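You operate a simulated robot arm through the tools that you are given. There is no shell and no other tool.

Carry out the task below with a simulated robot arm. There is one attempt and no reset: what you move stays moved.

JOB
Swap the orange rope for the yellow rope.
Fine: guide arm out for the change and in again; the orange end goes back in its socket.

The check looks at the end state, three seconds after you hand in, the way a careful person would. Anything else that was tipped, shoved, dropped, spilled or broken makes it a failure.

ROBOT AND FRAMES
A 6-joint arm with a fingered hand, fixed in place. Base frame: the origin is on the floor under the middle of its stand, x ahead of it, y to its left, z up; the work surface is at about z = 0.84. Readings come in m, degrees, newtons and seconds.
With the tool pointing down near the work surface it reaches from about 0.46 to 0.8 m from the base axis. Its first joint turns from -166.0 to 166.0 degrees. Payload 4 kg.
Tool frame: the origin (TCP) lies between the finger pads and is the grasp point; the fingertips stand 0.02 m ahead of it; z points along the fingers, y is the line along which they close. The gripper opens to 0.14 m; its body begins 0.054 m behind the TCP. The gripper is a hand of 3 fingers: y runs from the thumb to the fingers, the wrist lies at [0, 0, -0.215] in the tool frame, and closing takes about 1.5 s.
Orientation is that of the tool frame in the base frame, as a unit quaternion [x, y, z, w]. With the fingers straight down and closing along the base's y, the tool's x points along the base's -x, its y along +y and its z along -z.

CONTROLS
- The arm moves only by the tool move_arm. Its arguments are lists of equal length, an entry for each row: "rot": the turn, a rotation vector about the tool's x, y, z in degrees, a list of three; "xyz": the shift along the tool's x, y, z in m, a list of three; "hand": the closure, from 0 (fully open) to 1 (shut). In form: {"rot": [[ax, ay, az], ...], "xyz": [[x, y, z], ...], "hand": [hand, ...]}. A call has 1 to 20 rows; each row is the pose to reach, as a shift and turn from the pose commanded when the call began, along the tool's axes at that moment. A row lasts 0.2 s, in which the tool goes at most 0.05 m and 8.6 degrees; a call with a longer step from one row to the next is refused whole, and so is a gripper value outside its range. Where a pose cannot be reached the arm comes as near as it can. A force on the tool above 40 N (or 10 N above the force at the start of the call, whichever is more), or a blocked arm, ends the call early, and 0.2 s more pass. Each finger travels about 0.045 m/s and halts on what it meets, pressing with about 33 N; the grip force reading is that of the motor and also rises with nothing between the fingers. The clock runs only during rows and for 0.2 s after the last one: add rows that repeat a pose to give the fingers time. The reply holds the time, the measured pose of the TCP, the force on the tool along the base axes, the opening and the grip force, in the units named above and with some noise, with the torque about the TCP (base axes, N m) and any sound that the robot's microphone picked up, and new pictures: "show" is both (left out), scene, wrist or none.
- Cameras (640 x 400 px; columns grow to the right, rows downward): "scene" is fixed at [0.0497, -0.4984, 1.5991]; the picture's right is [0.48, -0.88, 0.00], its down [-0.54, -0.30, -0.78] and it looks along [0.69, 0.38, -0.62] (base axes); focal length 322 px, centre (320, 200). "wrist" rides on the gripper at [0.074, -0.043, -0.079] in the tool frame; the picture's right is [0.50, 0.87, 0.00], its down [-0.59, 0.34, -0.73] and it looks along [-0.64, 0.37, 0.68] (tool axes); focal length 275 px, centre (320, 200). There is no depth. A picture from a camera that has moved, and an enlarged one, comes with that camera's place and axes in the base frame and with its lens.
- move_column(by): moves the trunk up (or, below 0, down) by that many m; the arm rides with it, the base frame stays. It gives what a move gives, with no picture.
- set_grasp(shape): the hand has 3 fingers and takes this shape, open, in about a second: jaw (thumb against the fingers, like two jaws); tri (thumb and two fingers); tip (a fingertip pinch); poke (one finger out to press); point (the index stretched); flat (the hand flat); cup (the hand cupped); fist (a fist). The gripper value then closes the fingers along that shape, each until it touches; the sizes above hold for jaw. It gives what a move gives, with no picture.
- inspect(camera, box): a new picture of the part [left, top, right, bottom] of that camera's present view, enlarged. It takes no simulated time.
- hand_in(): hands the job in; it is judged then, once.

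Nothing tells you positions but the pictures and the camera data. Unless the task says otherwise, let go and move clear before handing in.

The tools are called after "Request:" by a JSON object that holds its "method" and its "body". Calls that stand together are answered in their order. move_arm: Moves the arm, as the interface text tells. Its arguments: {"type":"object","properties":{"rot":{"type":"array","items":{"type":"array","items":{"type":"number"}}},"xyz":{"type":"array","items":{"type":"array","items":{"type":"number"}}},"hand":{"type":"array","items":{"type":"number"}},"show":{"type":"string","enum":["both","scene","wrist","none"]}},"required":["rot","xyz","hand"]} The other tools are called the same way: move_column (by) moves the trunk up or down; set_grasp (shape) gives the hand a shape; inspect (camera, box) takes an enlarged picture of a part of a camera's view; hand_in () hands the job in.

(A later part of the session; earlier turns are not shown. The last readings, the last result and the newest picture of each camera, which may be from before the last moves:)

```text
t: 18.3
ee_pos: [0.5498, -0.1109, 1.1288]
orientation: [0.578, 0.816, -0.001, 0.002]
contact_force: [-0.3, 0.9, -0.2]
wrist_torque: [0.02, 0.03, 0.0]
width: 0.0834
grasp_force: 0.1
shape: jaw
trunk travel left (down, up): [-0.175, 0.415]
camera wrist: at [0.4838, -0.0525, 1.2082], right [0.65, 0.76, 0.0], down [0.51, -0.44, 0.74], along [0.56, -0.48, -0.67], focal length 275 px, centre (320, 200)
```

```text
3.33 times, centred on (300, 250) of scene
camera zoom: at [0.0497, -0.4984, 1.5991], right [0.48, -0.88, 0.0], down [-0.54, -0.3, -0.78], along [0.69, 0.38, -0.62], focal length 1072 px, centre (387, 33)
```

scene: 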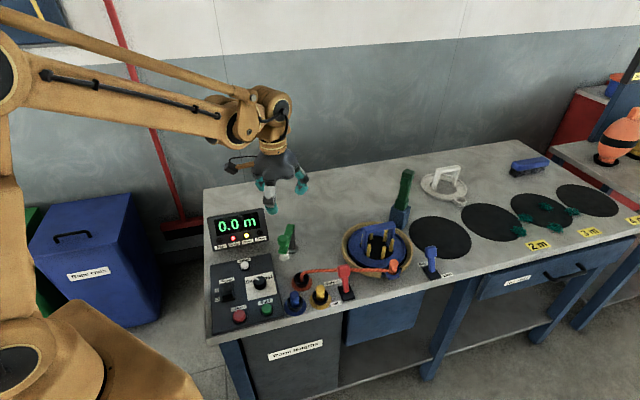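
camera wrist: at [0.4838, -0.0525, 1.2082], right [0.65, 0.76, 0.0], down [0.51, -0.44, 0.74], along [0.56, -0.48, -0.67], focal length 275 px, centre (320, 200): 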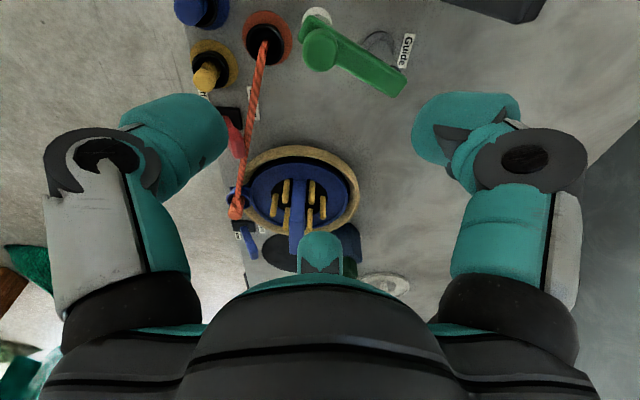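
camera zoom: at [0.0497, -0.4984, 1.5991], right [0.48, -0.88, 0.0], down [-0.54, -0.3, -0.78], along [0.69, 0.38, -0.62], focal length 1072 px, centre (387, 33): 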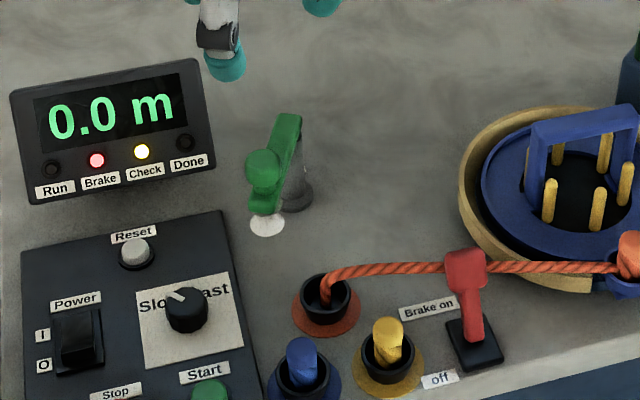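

The guide stays out at its stop. From this angle I'll take close-ups of the sockets and reel to fix their positions.

Request:
{"method": "inspect", "body": {"camera": "wrist", "box": [170, 0, 330, 110]}}

Request:
{"method": "inspect", "body": {"camera": "wrist", "box": [210, 130, 370, 260]}}

Request:
{"method": "inspect", "body": {"camera": "wrist", "box": [290, 0, 430, 100]}}

```text
3.64 times, centred on (250, 55) of wrist
camera zoom: at [0.4838, -0.0525, 1.2082], right [0.65, 0.76, 0.0], down [0.51, -0.44, 0.74], along [0.56, -0.48, -0.67], focal length 1001 px, centre (574, 727)
```

zoom: 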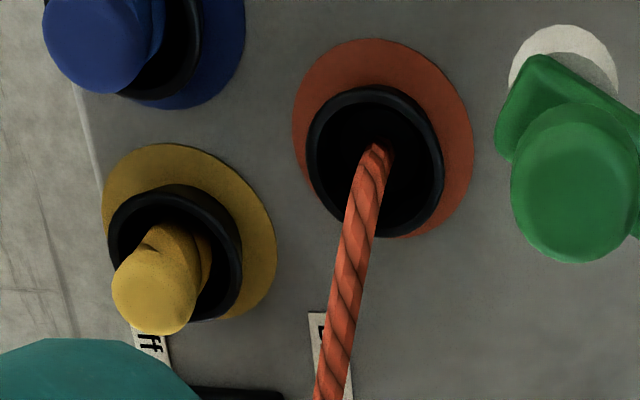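

```text
3.08 times, centred on (290, 195) of wrist
camera zoom: at [0.4838, -0.0525, 1.2082], right [0.65, 0.76, 0.0], down [0.51, -0.44, 0.74], along [0.56, -0.48, -0.67], focal length 847 px, centre (412, 215)
```

zoom: 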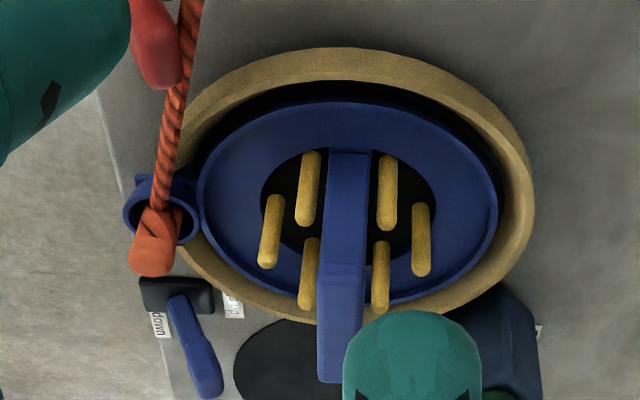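

```text
4.00 times, centred on (360, 50) of wrist
camera zoom: at [0.4838, -0.0525, 1.2082], right [0.65, 0.76, 0.0], down [0.51, -0.44, 0.74], along [0.56, -0.48, -0.67], focal length 1101 px, centre (160, 800)
```

zoom: 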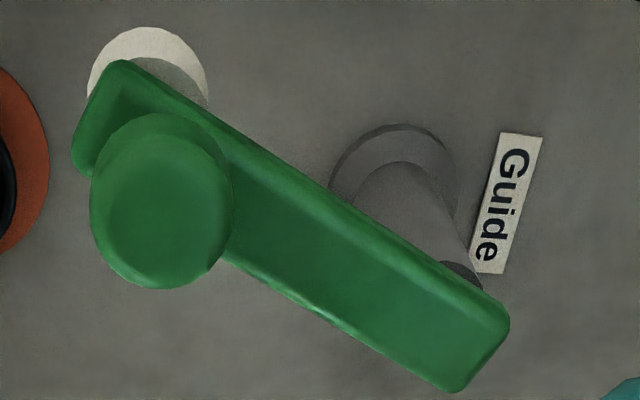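

I place the orange plug in the cup at about (0.663, -0.396) with its top near z = 0.91, and its home socket at about (0.527, -0.173). Next I'll move above the cup and look.

Request:
{"method": "move_arm", "body": {"rot": [[0, 0, -1], [0, 0, -2], [0, 0, -3], [0, 0, -4], [0, 0, -5], [0, 0, -6], [0, 0, -7], [0, 0, -8], [0, 0, -8.6]], "xyz": [[-0.034, 0.0014, 0.005], [-0.068, 0.0027, 0.01], [-0.102, 0.0041, 0.02], [-0.136, 0.0054, 0.03], [-0.17, 0.0068, 0.045], [-0.204, 0.0081, 0.06], [-0.238, 0.0095, 0.075], [-0.272, 0.0108, 0.085], [-0.306, 0.0122, 0.095]], "hand": [0.45, 0.45, 0.45, 0.45, 0.45, 0.45, 0.45, 0.45, 0.45]}}

Request:
{"method": "inspect", "body": {"camera": "wrist", "box": [220, 20, 420, 200]}}

Request:
{"method": "inspect", "body": {"camera": "scene", "box": [320, 150, 480, 290]}}

```text
t: 20.3
ee_pos: [0.6651, -0.3967, 1.0332]
orientation: [0.515, 0.857, -0.002, 0.003]
contact_force: [-0.2, -0.2, -0.2]
wrist_torque: [0.03, 0.05, 0.01]
width: 0.0774
grasp_force: 0.0
shape: jaw
trunk travel left (down, up): [-0.175, 0.415]
camera wrist: at [0.5908, -0.3497, 1.1123], right [0.53, 0.85, 0.0], down [0.57, -0.36, 0.74], along [0.62, -0.39, -0.68], focal length 275 px, centre (320, 200)
```

scene: 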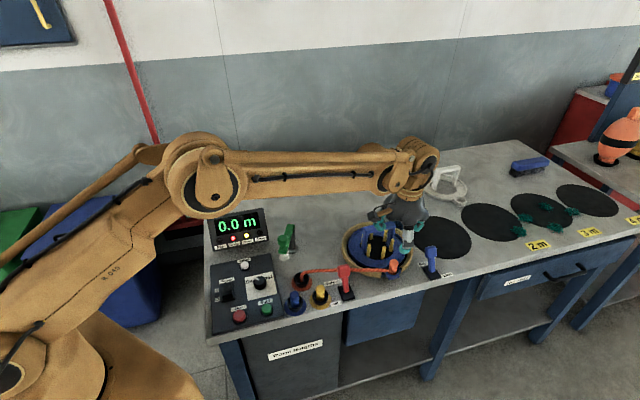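
wrist: 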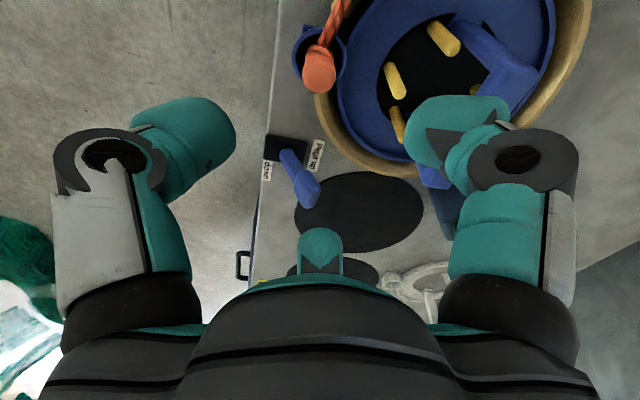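

```text
2.22 times, centred on (320, 110) of wrist
camera zoom: at [0.5908, -0.3497, 1.1123], right [0.53, 0.85, 0.0], down [0.57, -0.36, 0.74], along [0.62, -0.39, -0.68], focal length 612 px, centre (320, 400)
```

zoom: 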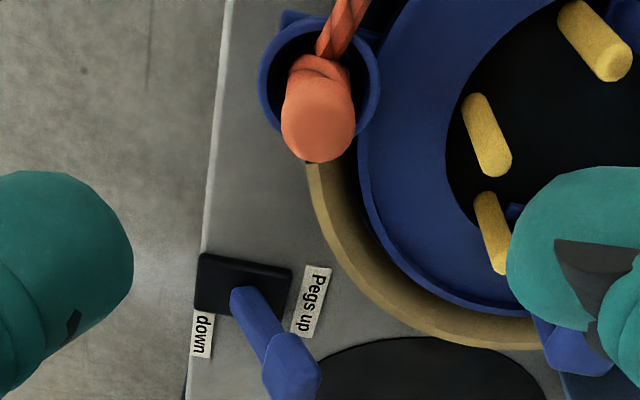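

```text
2.86 times, centred on (400, 220) of scene
camera zoom: at [0.0497, -0.4984, 1.5991], right [0.48, -0.88, 0.0], down [-0.54, -0.3, -0.78], along [0.69, 0.38, -0.62], focal length 919 px, centre (91, 143)
```

zoom: 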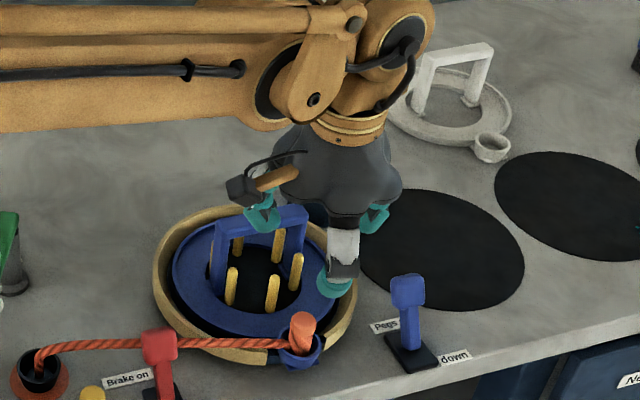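

The plug is centred under the hand. I'll tilt the hand 12° toward the base, which gives clearance from the guide knob later at the orange socket, then come partway down and check.

Request:
{"method": "move_arm", "body": {"rot": [[-3.6, 1.75, 0], [-7.2, 3.5, 0], [-10.8, 5.26, 0], [-10.8, 5.26, 0]], "xyz": [[0, 0, 0.02], [0, 0, 0.04], [0, 0, 0.06], [0, 0, 0.08]], "hand": [0.45, 0.45, 0.45, 0.45]}}

Request:
{"method": "inspect", "body": {"camera": "wrist", "box": [220, 60, 420, 240]}}

Request:
{"method": "inspect", "body": {"camera": "scene", "box": [350, 190, 450, 290]}}

```text
t: 21.3
ee_pos: [0.6647, -0.3953, 0.954]
orientation: [0.512, 0.853, 0.104, 0.012]
contact_force: [-0.3, -0.4, -0.6]
wrist_torque: [-0.02, -0.01, 0.01]
width: 0.0772
grasp_force: 0.1
shape: jaw
trunk travel left (down, up): [-0.175, 0.415]
camera wrist: at [0.5814, -0.3625, 1.0297], right [0.52, 0.83, 0.21], down [0.48, -0.48, 0.73], along [0.71, -0.28, -0.65], focal length 275 px, centre (320, 200)
```

scene: 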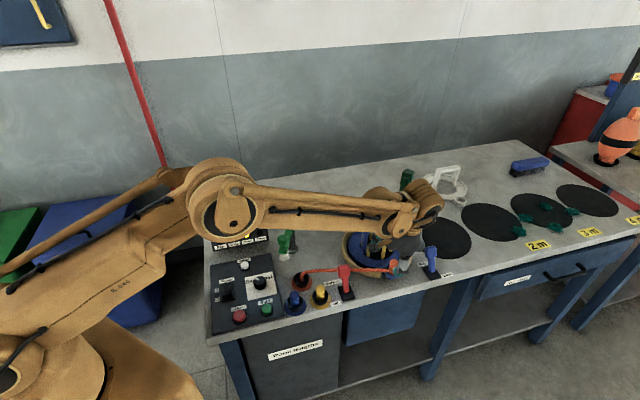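
wrist: 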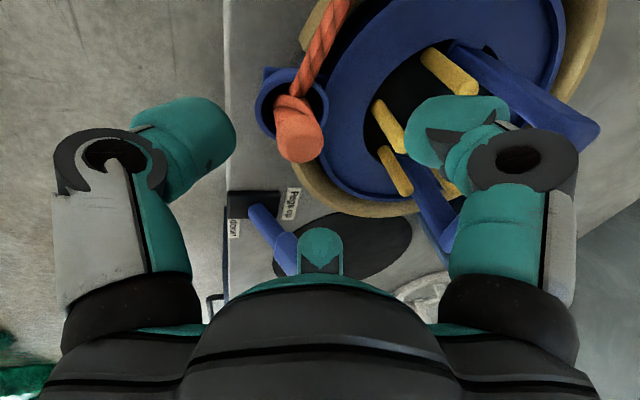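

```text
2.22 times, centred on (320, 150) of wrist
camera zoom: at [0.5814, -0.3625, 1.0297], right [0.52, 0.83, 0.21], down [0.48, -0.48, 0.73], along [0.71, -0.28, -0.65], focal length 612 px, centre (320, 311)
```

zoom: 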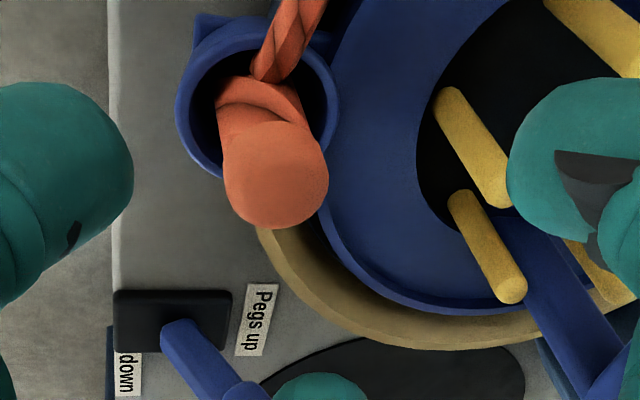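

```text
4.00 times, centred on (400, 240) of scene
camera zoom: at [0.0497, -0.4984, 1.5991], right [0.48, -0.88, 0.0], down [-0.54, -0.3, -0.78], along [0.69, 0.38, -0.62], focal length 1286 px, centre (0, 40)
```

zoom: 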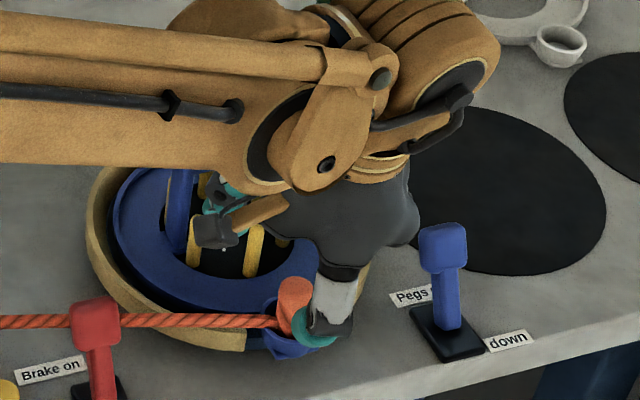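

The wrist view matches my estimate to within about 2 mm. Now I'll lower the hand onto the plug and close.

Request:
{"method": "move_arm", "body": {"rot": [[0, 0, 0], [0, 0, 0], [0, 0, 0]], "xyz": [[-0.0011, -0.0035, 0.015], [-0.0022, -0.0067, 0.03], [-0.0033, -0.01, 0.0448]], "hand": [0.45, 0.45, 0.45]}}

Request:
{"method": "inspect", "body": {"camera": "wrist", "box": [220, 60, 420, 240]}}

Request:
{"method": "inspect", "body": {"camera": "scene", "box": [350, 190, 450, 290]}}

```text
t: 22.1
ee_pos: [0.663, -0.3949, 0.9084]
orientation: [0.512, 0.853, 0.103, 0.012]
contact_force: [-0.1, 0.5, 0.6]
wrist_torque: [0.01, -0.03, 0.03]
width: 0.0773
grasp_force: 0.1
shape: jaw
trunk travel left (down, up): [-0.175, 0.415]
camera wrist: at [0.5792, -0.3626, 0.9839], right [0.52, 0.83, 0.2], down [0.48, -0.48, 0.73], along [0.71, -0.28, -0.65], focal length 275 px, centre (320, 200)
```

scene: 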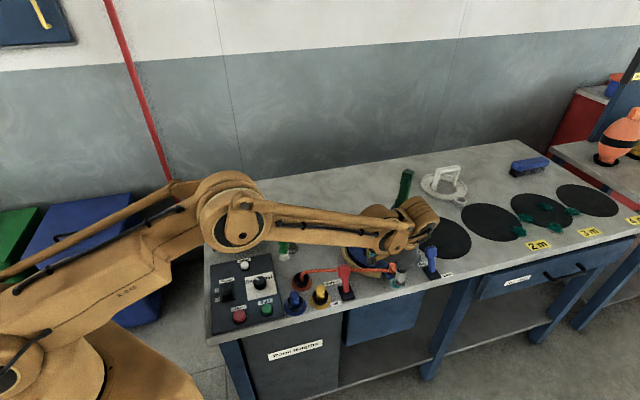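
wrist: 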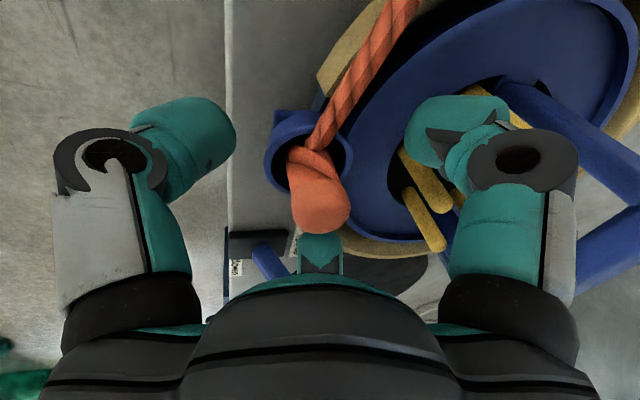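

```text
2.22 times, centred on (320, 150) of wrist
camera zoom: at [0.5792, -0.3626, 0.9839], right [0.52, 0.83, 0.2], down [0.48, -0.48, 0.73], along [0.71, -0.28, -0.65], focal length 612 px, centre (320, 311)
```

zoom: 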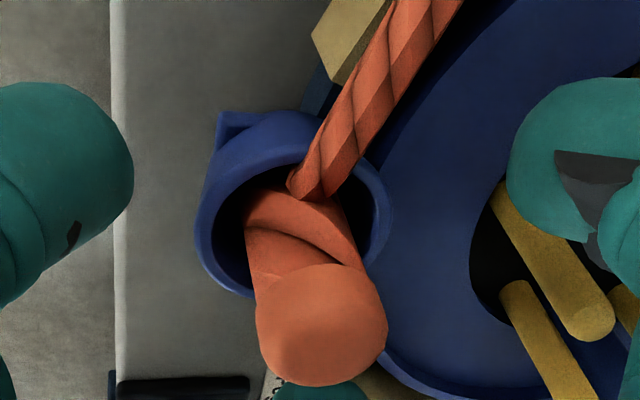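

```text
4.00 times, centred on (400, 240) of scene
camera zoom: at [0.0497, -0.4984, 1.5991], right [0.48, -0.88, 0.0], down [-0.54, -0.3, -0.78], along [0.69, 0.38, -0.62], focal length 1286 px, centre (0, 40)
```

zoom: 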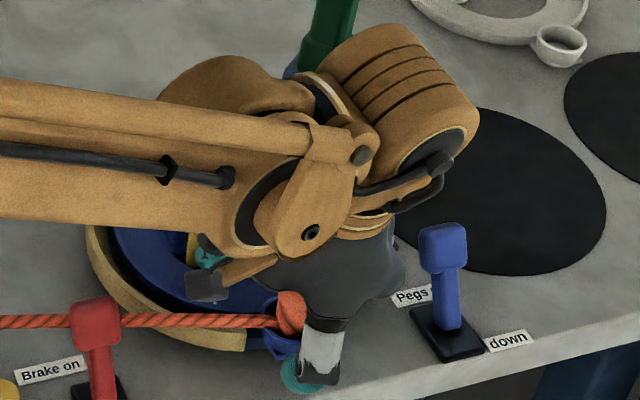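

The plug top sits exactly at the grasp point, so I'm closing the fingers.

Request:
{"method": "move_arm", "body": {"rot": [[0, 0, 0], [0, 0, 0], [0, 0, 0], [0, 0, 0], [0, 0, 0], [0, 0, 0], [0, 0, 0]], "xyz": [[0, 0, 0], [0, 0, 0], [0, 0, 0], [0, 0, 0], [0, 0, 0], [0, 0, 0], [0, 0, 0]], "hand": [0.55, 0.65, 0.75, 0.85, 0.9, 0.9, 0.9]}}

Request:
{"method": "inspect", "body": {"camera": "wrist", "box": [220, 60, 420, 240]}}

```text
t: 23.7
ee_pos: [0.6595, -0.3973, 0.9077]
orientation: [0.513, 0.852, 0.103, 0.012]
contact_force: [-9.1, -8.4, 6.6]
wrist_torque: [-0.29, 0.21, 0.02]
width: 0.0161
grasp_force: 33.0
shape: jaw
trunk travel left (down, up): [-0.175, 0.415]
camera wrist: at [0.5773, -0.3638, 0.9848], right [0.52, 0.83, 0.2], down [0.48, -0.48, 0.73], along [0.71, -0.28, -0.65], focal length 275 px, centre (320, 200)
```

scene: 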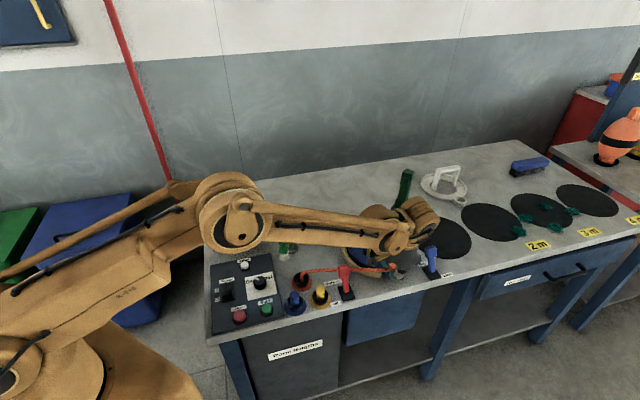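
wrist: 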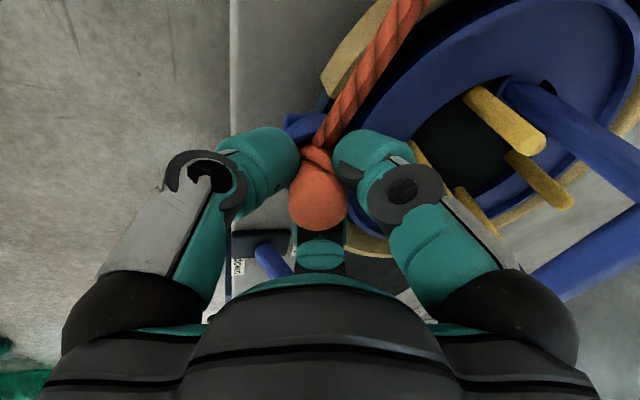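

```text
2.22 times, centred on (320, 150) of wrist
camera zoom: at [0.5773, -0.3638, 0.9848], right [0.52, 0.83, 0.2], down [0.48, -0.48, 0.73], along [0.71, -0.28, -0.65], focal length 612 px, centre (320, 311)
```

zoom: 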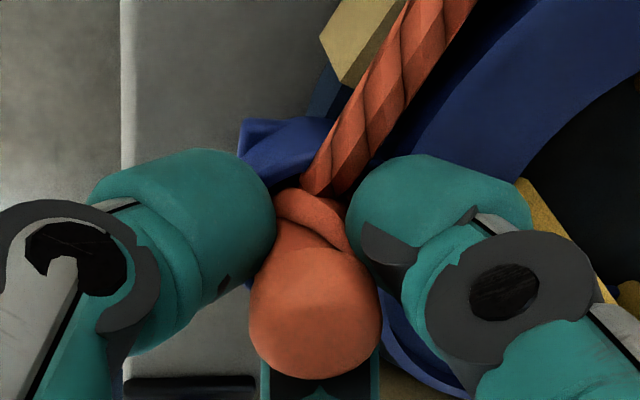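

The plug is firmly held. I'll lift it straight up out of the cup.

Request:
{"method": "move_arm", "body": {"rot": [[0, 0, 0], [0, 0, 0], [0, 0, 0], [0, 0, 0], [0, 0, 0]], "xyz": [[0.0013, 0.0028, -0.0147], [0.0026, 0.0056, -0.0293], [0.0043, 0.0094, -0.0489], [0.006, 0.0132, -0.0685], [0.0077, 0.0169, -0.088]], "hand": [0.9, 0.9, 0.9, 0.9, 0.9]}}

Request:
{"method": "inspect", "body": {"camera": "scene", "box": [270, 170, 450, 310]}}

Request:
{"method": "inspect", "body": {"camera": "wrist", "box": [220, 60, 420, 240]}}

```text
t: 24.9
ee_pos: [0.6622, -0.3967, 0.9974]
orientation: [0.512, 0.853, 0.103, 0.011]
contact_force: [0.1, 0.3, -0.4]
wrist_torque: [-0.02, 0.01, -0.02]
width: 0.0162
grasp_force: 32.9
shape: jaw
trunk travel left (down, up): [-0.175, 0.415]
camera wrist: at [0.5789, -0.3627, 1.0737], right [0.52, 0.83, 0.2], down [0.48, -0.48, 0.73], along [0.71, -0.28, -0.65], focal length 275 px, centre (320, 200)
```

scene: 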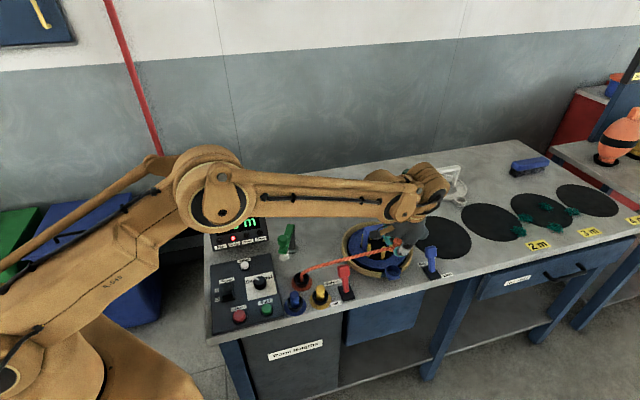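
wrist: 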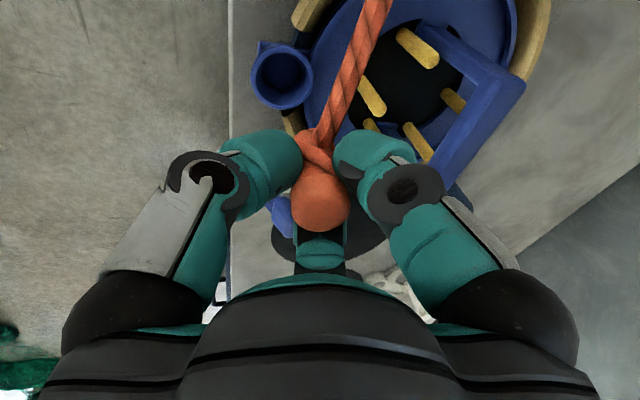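

```text
2.86 times, centred on (360, 240) of scene
camera zoom: at [0.0497, -0.4984, 1.5991], right [0.48, -0.88, 0.0], down [-0.54, -0.3, -0.78], along [0.69, 0.38, -0.62], focal length 919 px, centre (206, 86)
```

zoom: 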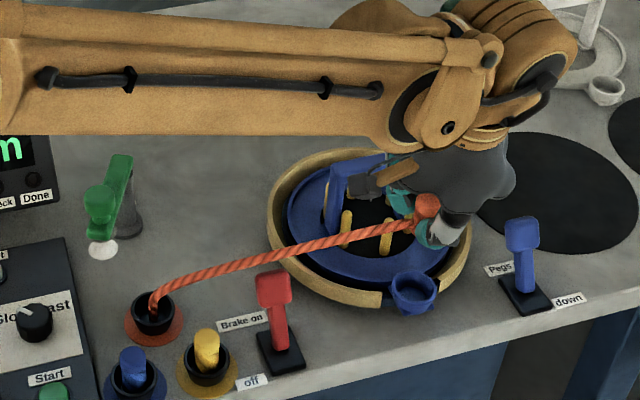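

```text
2.22 times, centred on (320, 150) of wrist
camera zoom: at [0.5789, -0.3627, 1.0737], right [0.52, 0.83, 0.2], down [0.48, -0.48, 0.73], along [0.71, -0.28, -0.65], focal length 612 px, centre (320, 311)
```

zoom: 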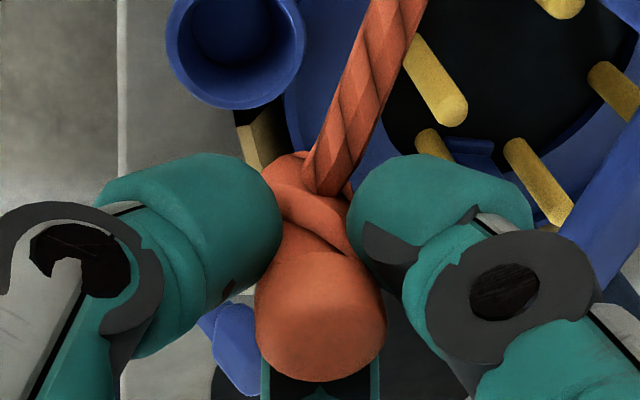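

The orange plug is out of the cup and held. I'll raise it, carry it over the orange socket at about (0.527, -0.173), and check from there.

Request:
{"method": "move_arm", "body": {"rot": [[0, 0, 0], [0.22, 0.48, -2.51], [0.44, 0.97, -5.03], [0.66, 1.45, -7.54], [0.87, 1.93, -10.06], [1.09, 2.41, -12.57], [1.31, 2.9, -15.09], [1.53, 3.38, -17.6], [1.53, 3.38, -17.6]], "xyz": [[0.0028, 0.0062, -0.0323], [0.0399, 0.0038, -0.0295], [0.077, 0.0014, -0.0267], [0.1141, -0.001, -0.0239], [0.1512, -0.0033, -0.021], [0.1883, -0.0057, -0.0182], [0.2254, -0.0081, -0.0154], [0.2627, -0.0105, -0.0124], [0.2627, -0.0105, -0.0124]], "hand": [0.9, 0.9, 0.9, 0.9, 0.9, 0.9, 0.9, 0.9, 0.9]}}

Request:
{"method": "inspect", "body": {"camera": "scene", "box": [230, 190, 370, 310]}}

Request:
{"method": "inspect", "body": {"camera": "wrist", "box": [190, 0, 450, 220]}}

```text
t: 26.9
ee_pos: [0.5272, -0.1729, 1.0302]
orientation: [0.372, 0.922, 0.103, -0.005]
contact_force: [-0.3, -0.8, 0.3]
wrist_torque: [0.01, -0.03, 0.0]
width: 0.0161
grasp_force: 33.6
shape: jaw
trunk travel left (down, up): [-0.175, 0.415]
camera wrist: at [0.4381, -0.1678, 1.106], right [0.23, 0.95, 0.2], down [0.61, -0.31, 0.73], along [0.76, -0.05, -0.65], focal length 275 px, centre (320, 200)
```

scene: 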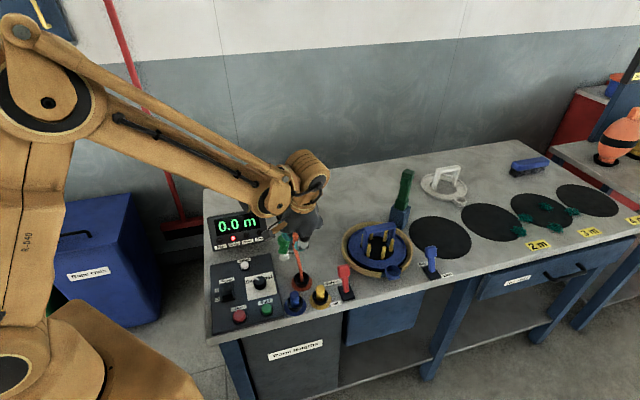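
wrist: 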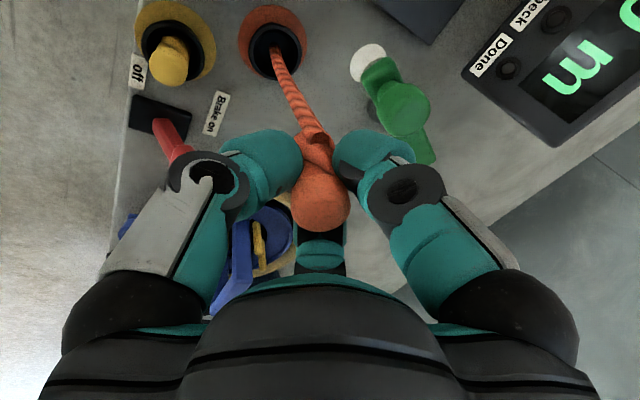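

```text
3.33 times, centred on (300, 250) of scene
camera zoom: at [0.0497, -0.4984, 1.5991], right [0.48, -0.88, 0.0], down [-0.54, -0.3, -0.78], along [0.69, 0.38, -0.62], focal length 1072 px, centre (387, 33)
```

zoom: 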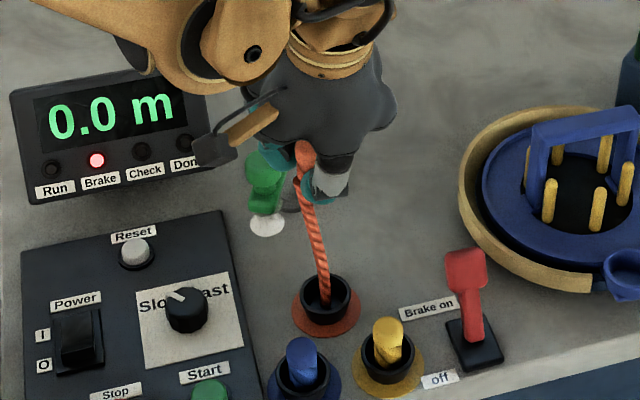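

```text
1.82 times, centred on (320, 110) of wrist
camera zoom: at [0.4381, -0.1678, 1.106], right [0.23, 0.95, 0.2], down [0.61, -0.31, 0.73], along [0.76, -0.05, -0.65], focal length 500 px, centre (320, 364)
```

zoom: 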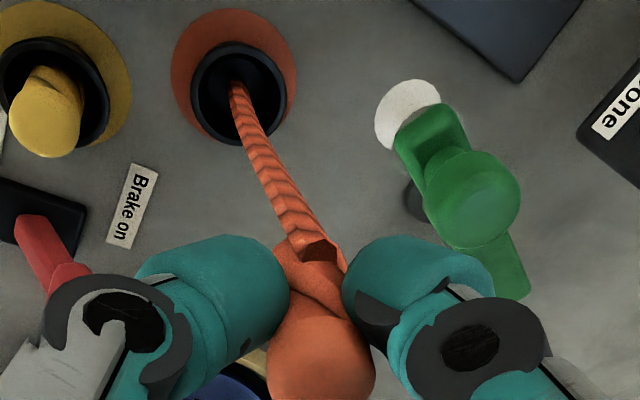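

The plug is directly above its socket; the projected point matches to within about 2 mm. I'll lower it in stages and watch the clearance to the guide knob.

Request:
{"method": "move_arm", "body": {"rot": [[0, 0, 0], [0, 0, 0], [0, 0, 0], [0, 0, 0]], "xyz": [[-0.0024, -0.0052, 0.0274], [-0.0045, -0.0098, 0.0513], [-0.0064, -0.014, 0.0733], [-0.0082, -0.0177, 0.0928]], "hand": [0.9, 0.9, 0.9, 0.9]}}

Request:
{"method": "inspect", "body": {"camera": "scene", "box": [250, 210, 350, 310]}}

Request:
{"method": "inspect", "body": {"camera": "wrist", "box": [190, 20, 450, 240]}}

```text
t: 27.9
ee_pos: [0.5281, -0.1725, 0.9347]
orientation: [0.373, 0.922, 0.103, -0.005]
contact_force: [-0.1, -0.1, -0.3]
wrist_torque: [-0.01, 0.02, -0.01]
width: 0.016
grasp_force: 33.0
shape: jaw
trunk travel left (down, up): [-0.175, 0.415]
camera wrist: at [0.4383, -0.167, 1.0115], right [0.24, 0.95, 0.2], down [0.61, -0.31, 0.73], along [0.76, -0.05, -0.65], focal length 275 px, centre (320, 200)
```

scene: 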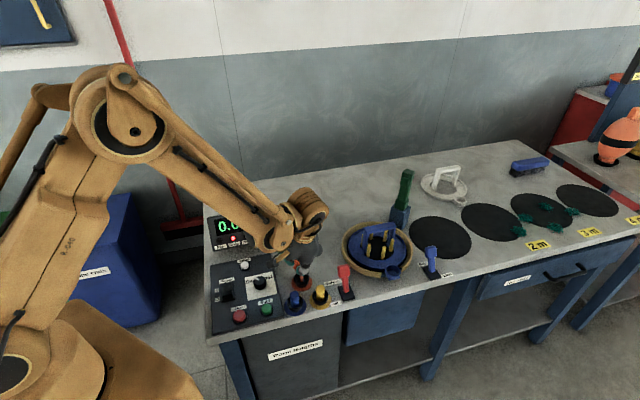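
wrist: 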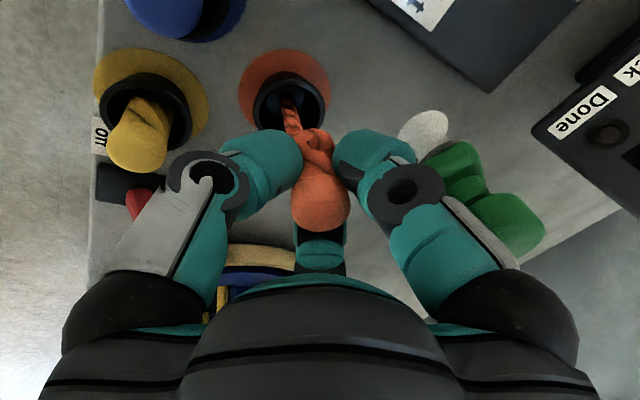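

```text
4.00 times, centred on (300, 260) of scene
camera zoom: at [0.0497, -0.4984, 1.5991], right [0.48, -0.88, 0.0], down [-0.54, -0.3, -0.78], along [0.69, 0.38, -0.62], focal length 1286 px, centre (400, -40)
```

zoom: 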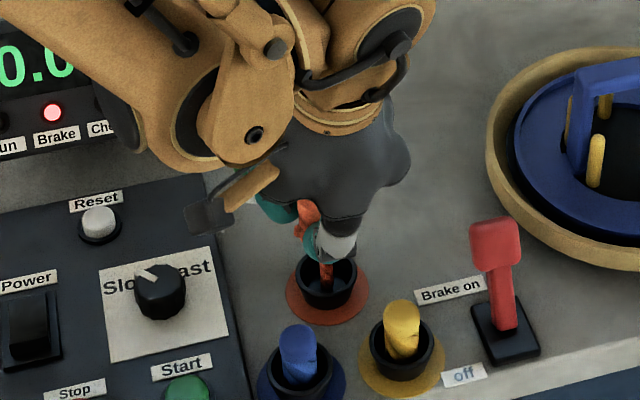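

```text
1.82 times, centred on (320, 130) of wrist
camera zoom: at [0.4383, -0.167, 1.0115], right [0.24, 0.95, 0.2], down [0.61, -0.31, 0.73], along [0.76, -0.05, -0.65], focal length 500 px, centre (320, 327)
```

zoom: 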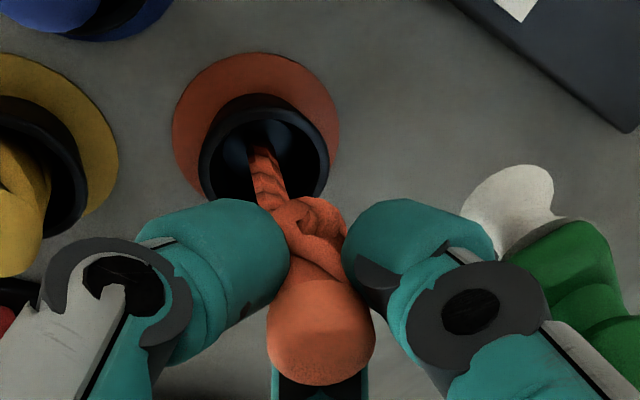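

Clearances look acceptable on all sides. I'll lower another 3 cm and check again.

Request:
{"method": "move_arm", "body": {"rot": [[0, 0, 0], [0, 0, 0], [0, 0, 0]], "xyz": [[-0.0009, -0.0019, 0.0098], [-0.0018, -0.0038, 0.0196], [-0.0026, -0.0056, 0.0293]], "hand": [0.9, 0.9, 0.9]}}

Request:
{"method": "inspect", "body": {"camera": "scene", "box": [250, 210, 350, 310]}}

Request:
{"method": "inspect", "body": {"camera": "wrist", "box": [190, 20, 450, 240]}}

```text
t: 28.7
ee_pos: [0.5272, -0.1738, 0.905]
orientation: [0.373, 0.922, 0.104, -0.005]
contact_force: [-0.3, 0.1, -0.5]
wrist_torque: [0.0, 0.02, 0.03]
width: 0.0161
grasp_force: 32.9
shape: jaw
trunk travel left (down, up): [-0.175, 0.415]
camera wrist: at [0.4382, -0.1666, 0.9816], right [0.23, 0.95, 0.2], down [0.61, -0.31, 0.73], along [0.76, -0.05, -0.65], focal length 275 px, centre (320, 200)
```

scene: 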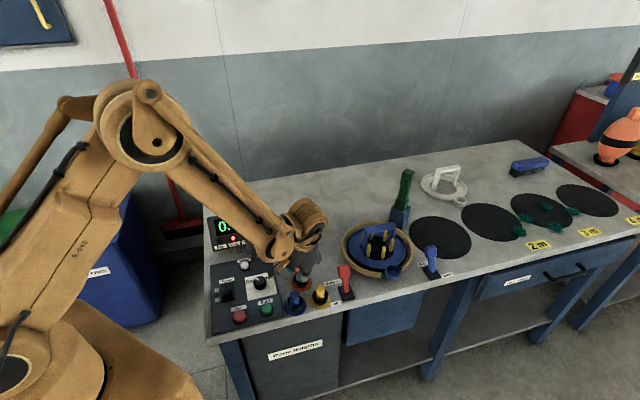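
wrist: 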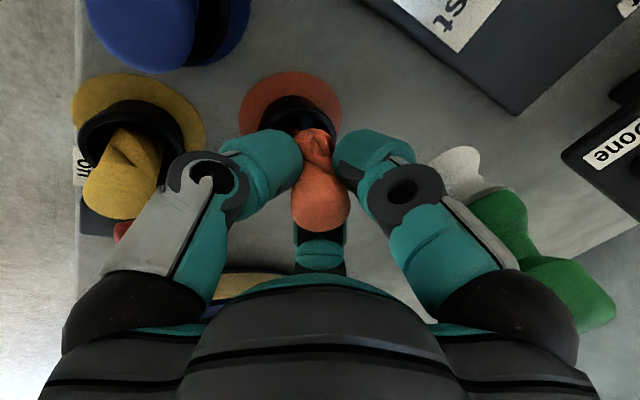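

```text
4.00 times, centred on (300, 260) of scene
camera zoom: at [0.0497, -0.4984, 1.5991], right [0.48, -0.88, 0.0], down [-0.54, -0.3, -0.78], along [0.69, 0.38, -0.62], focal length 1286 px, centre (400, -40)
```

zoom: 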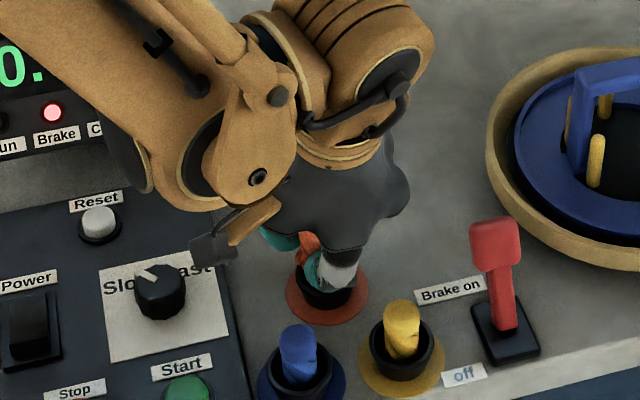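

```text
1.82 times, centred on (320, 130) of wrist
camera zoom: at [0.4382, -0.1666, 0.9816], right [0.23, 0.95, 0.2], down [0.61, -0.31, 0.73], along [0.76, -0.05, -0.65], focal length 500 px, centre (320, 327)
```

zoom: 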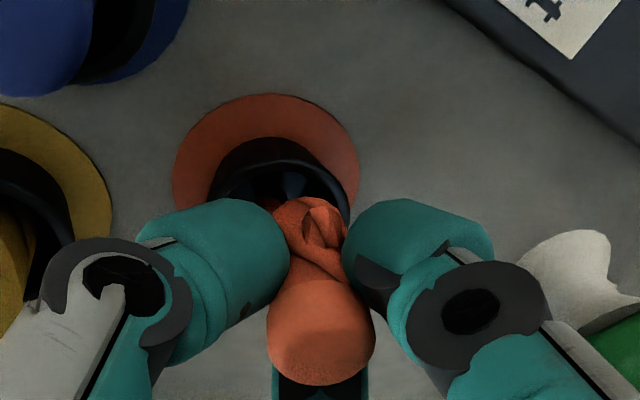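

The plug is partway into the socket with no contact force. I'll lower it the last stretch in small steps.

Request:
{"method": "move_arm", "body": {"rot": [[0, 0, 0], [0, 0, 0], [0, 0, 0], [0, 0, 0]], "xyz": [[0, -0.0012, 0.004], [0, -0.0023, 0.008], [-0.0001, -0.0035, 0.012], [-0.0001, -0.0046, 0.0165]], "hand": [0.9, 0.9, 0.9, 0.9]}}

Request:
{"method": "inspect", "body": {"camera": "scene", "box": [250, 210, 350, 310]}}

Request:
{"method": "inspect", "body": {"camera": "wrist", "box": [190, 20, 450, 240]}}

```text
t: 29.4
ee_pos: [0.5263, -0.1735, 0.8971]
orientation: [0.374, 0.922, 0.104, -0.003]
contact_force: [4.7, -10.2, 31.9]
wrist_torque: [0.19, -0.23, -0.1]
width: 0.0161
grasp_force: 32.6
shape: jaw
trunk travel left (down, up): [-0.175, 0.415]
stopped in row 3: the force on the tool passed its limit at 46 N (the readings are from after the stop); the commanded pose is now the measured one
camera wrist: at [0.4359, -0.1678, 0.9733], right [0.24, 0.95, 0.21], down [0.6, -0.31, 0.73], along [0.76, -0.05, -0.65], focal length 275 px, centre (320, 200)
```

scene: 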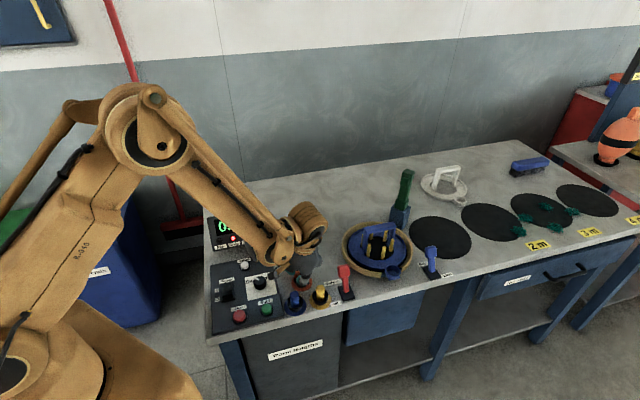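
wrist: 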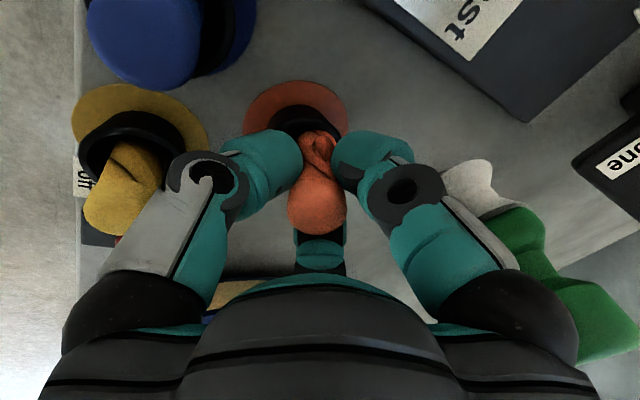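

```text
4.00 times, centred on (300, 260) of scene
camera zoom: at [0.0497, -0.4984, 1.5991], right [0.48, -0.88, 0.0], down [-0.54, -0.3, -0.78], along [0.69, 0.38, -0.62], focal length 1286 px, centre (400, -40)
```

zoom: 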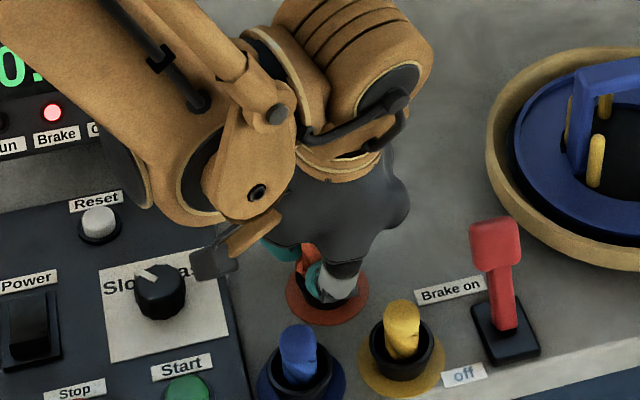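

```text
1.82 times, centred on (320, 130) of wrist
camera zoom: at [0.4359, -0.1678, 0.9733], right [0.24, 0.95, 0.21], down [0.6, -0.31, 0.73], along [0.76, -0.05, -0.65], focal length 500 px, centre (320, 327)
```

zoom: 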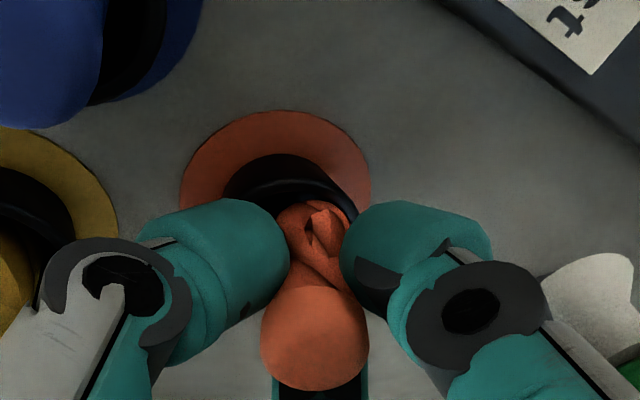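

The plug has tilted with the hand and its lower end is catching the +y edge of the socket. I'll lift a little, shift the hand about 8 mm toward -y, and lower again.

Request:
{"method": "move_arm", "body": {"rot": [[0, 0, 0], [0, 0, 0], [0, 0, 0]], "xyz": [[0.001, 0.0022, -0.0117], [-0.0012, -0.0025, -0.0127], [-0.0023, -0.0055, -0.0135]], "hand": [0.9, 0.9, 0.9]}}

Request:
{"method": "inspect", "body": {"camera": "wrist", "box": [190, 20, 450, 240]}}

Request:
{"method": "inspect", "body": {"camera": "scene", "box": [270, 240, 330, 300]}}

```text
t: 30.2
ee_pos: [0.5234, -0.1817, 0.9088]
orientation: [0.372, 0.922, 0.103, -0.003]
contact_force: [0.2, -0.5, -1.5]
wrist_torque: [0.01, 0.01, 0.02]
width: 0.0162
grasp_force: 33.1
shape: jaw
trunk travel left (down, up): [-0.175, 0.415]
camera wrist: at [0.4338, -0.1749, 0.9839], right [0.24, 0.95, 0.2], down [0.61, -0.31, 0.73], along [0.76, -0.05, -0.65], focal length 275 px, centre (320, 200)
```

scene: 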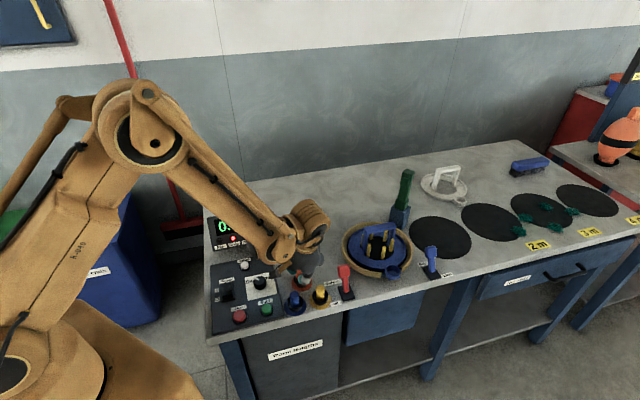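
wrist: 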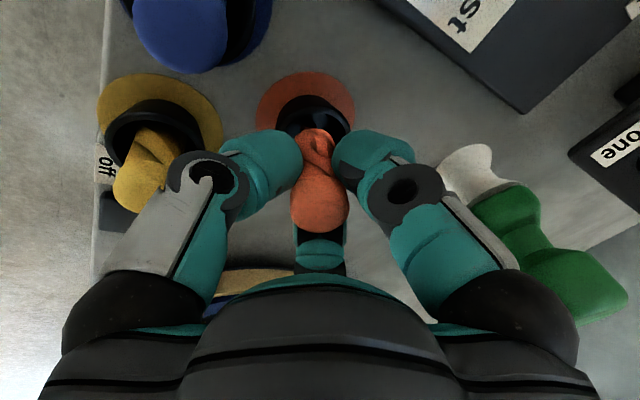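

```text
1.82 times, centred on (320, 130) of wrist
camera zoom: at [0.4338, -0.1749, 0.9839], right [0.24, 0.95, 0.2], down [0.61, -0.31, 0.73], along [0.76, -0.05, -0.65], focal length 500 px, centre (320, 327)
```

zoom: 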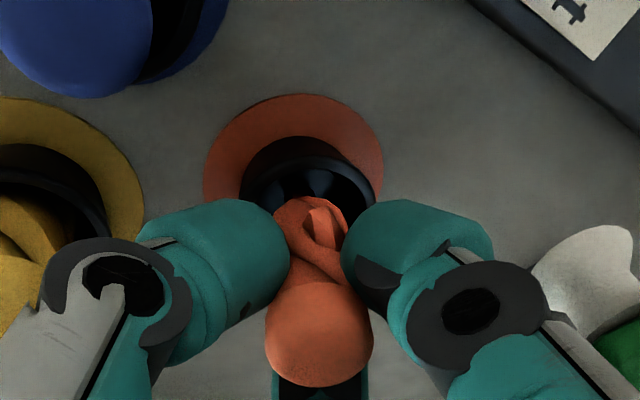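

```text
6.67 times, centred on (300, 270) of scene
camera zoom: at [0.0497, -0.4984, 1.5991], right [0.48, -0.88, 0.0], down [-0.54, -0.3, -0.78], along [0.69, 0.38, -0.62], focal length 2143 px, centre (453, -267)
```

zoom: 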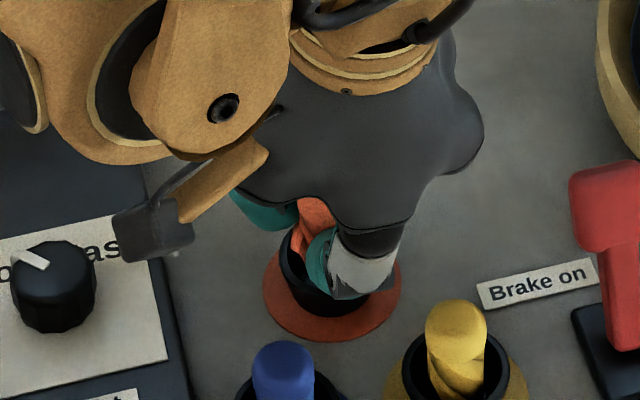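

The lower end now lines up with the socket, so I'll lower again.

Request:
{"method": "move_arm", "body": {"rot": [[0, 0, 0], [0, 0, 0], [0, 0, 0], [0, 0, 0]], "xyz": [[-0.0005, -0.001, 0.0055], [-0.001, -0.0021, 0.011], [-0.0015, -0.0031, 0.0165], [-0.0019, -0.0041, 0.0215]], "hand": [0.9, 0.9, 0.9, 0.9]}}

Request:
{"method": "inspect", "body": {"camera": "wrist", "box": [190, 20, 450, 240]}}

Request:
{"method": "inspect", "body": {"camera": "scene", "box": [270, 240, 330, 300]}}

```text
t: 31.2
ee_pos: [0.525, -0.1808, 0.8868]
orientation: [0.373, 0.922, 0.104, -0.002]
contact_force: [15.1, -4.0, 32.5]
wrist_torque: [-0.37, -0.36, -0.03]
width: 0.0167
grasp_force: 33.0
shape: jaw
trunk travel left (down, up): [-0.175, 0.415]
camera wrist: at [0.4346, -0.1748, 0.9631], right [0.24, 0.95, 0.21], down [0.6, -0.31, 0.73], along [0.76, -0.05, -0.65], focal length 275 px, centre (320, 200)
```

scene: 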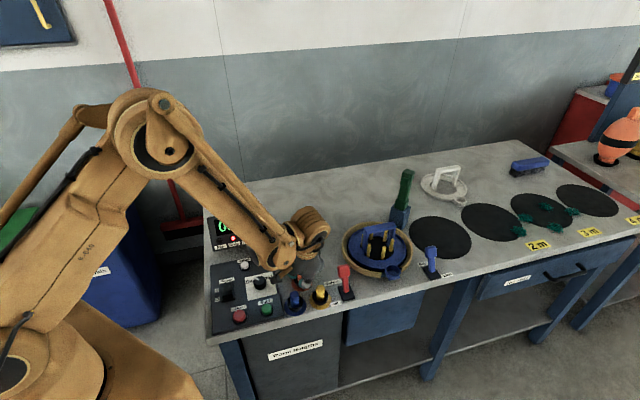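
wrist: 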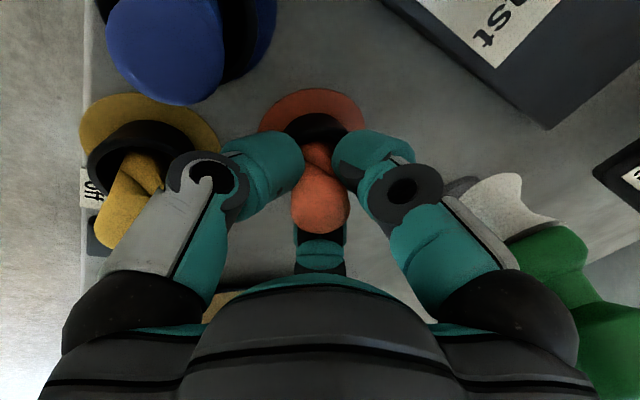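

```text
1.82 times, centred on (320, 130) of wrist
camera zoom: at [0.4346, -0.1748, 0.9631], right [0.24, 0.95, 0.21], down [0.6, -0.31, 0.73], along [0.76, -0.05, -0.65], focal length 500 px, centre (320, 327)
```

zoom: 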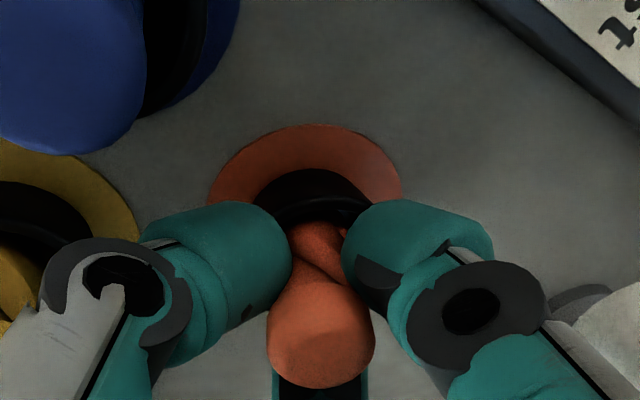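

```text
6.67 times, centred on (300, 270) of scene
camera zoom: at [0.0497, -0.4984, 1.5991], right [0.48, -0.88, 0.0], down [-0.54, -0.3, -0.78], along [0.69, 0.38, -0.62], focal length 2143 px, centre (453, -267)
```

zoom: 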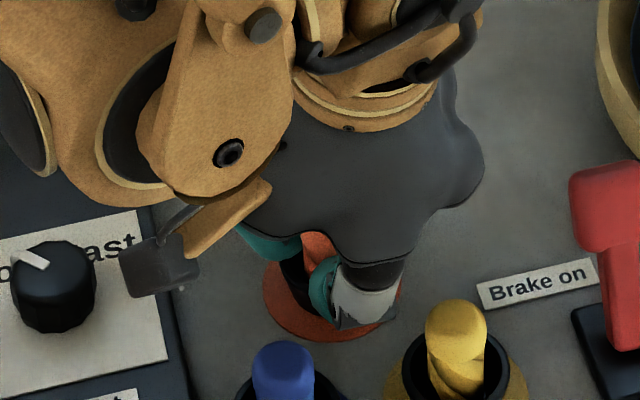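

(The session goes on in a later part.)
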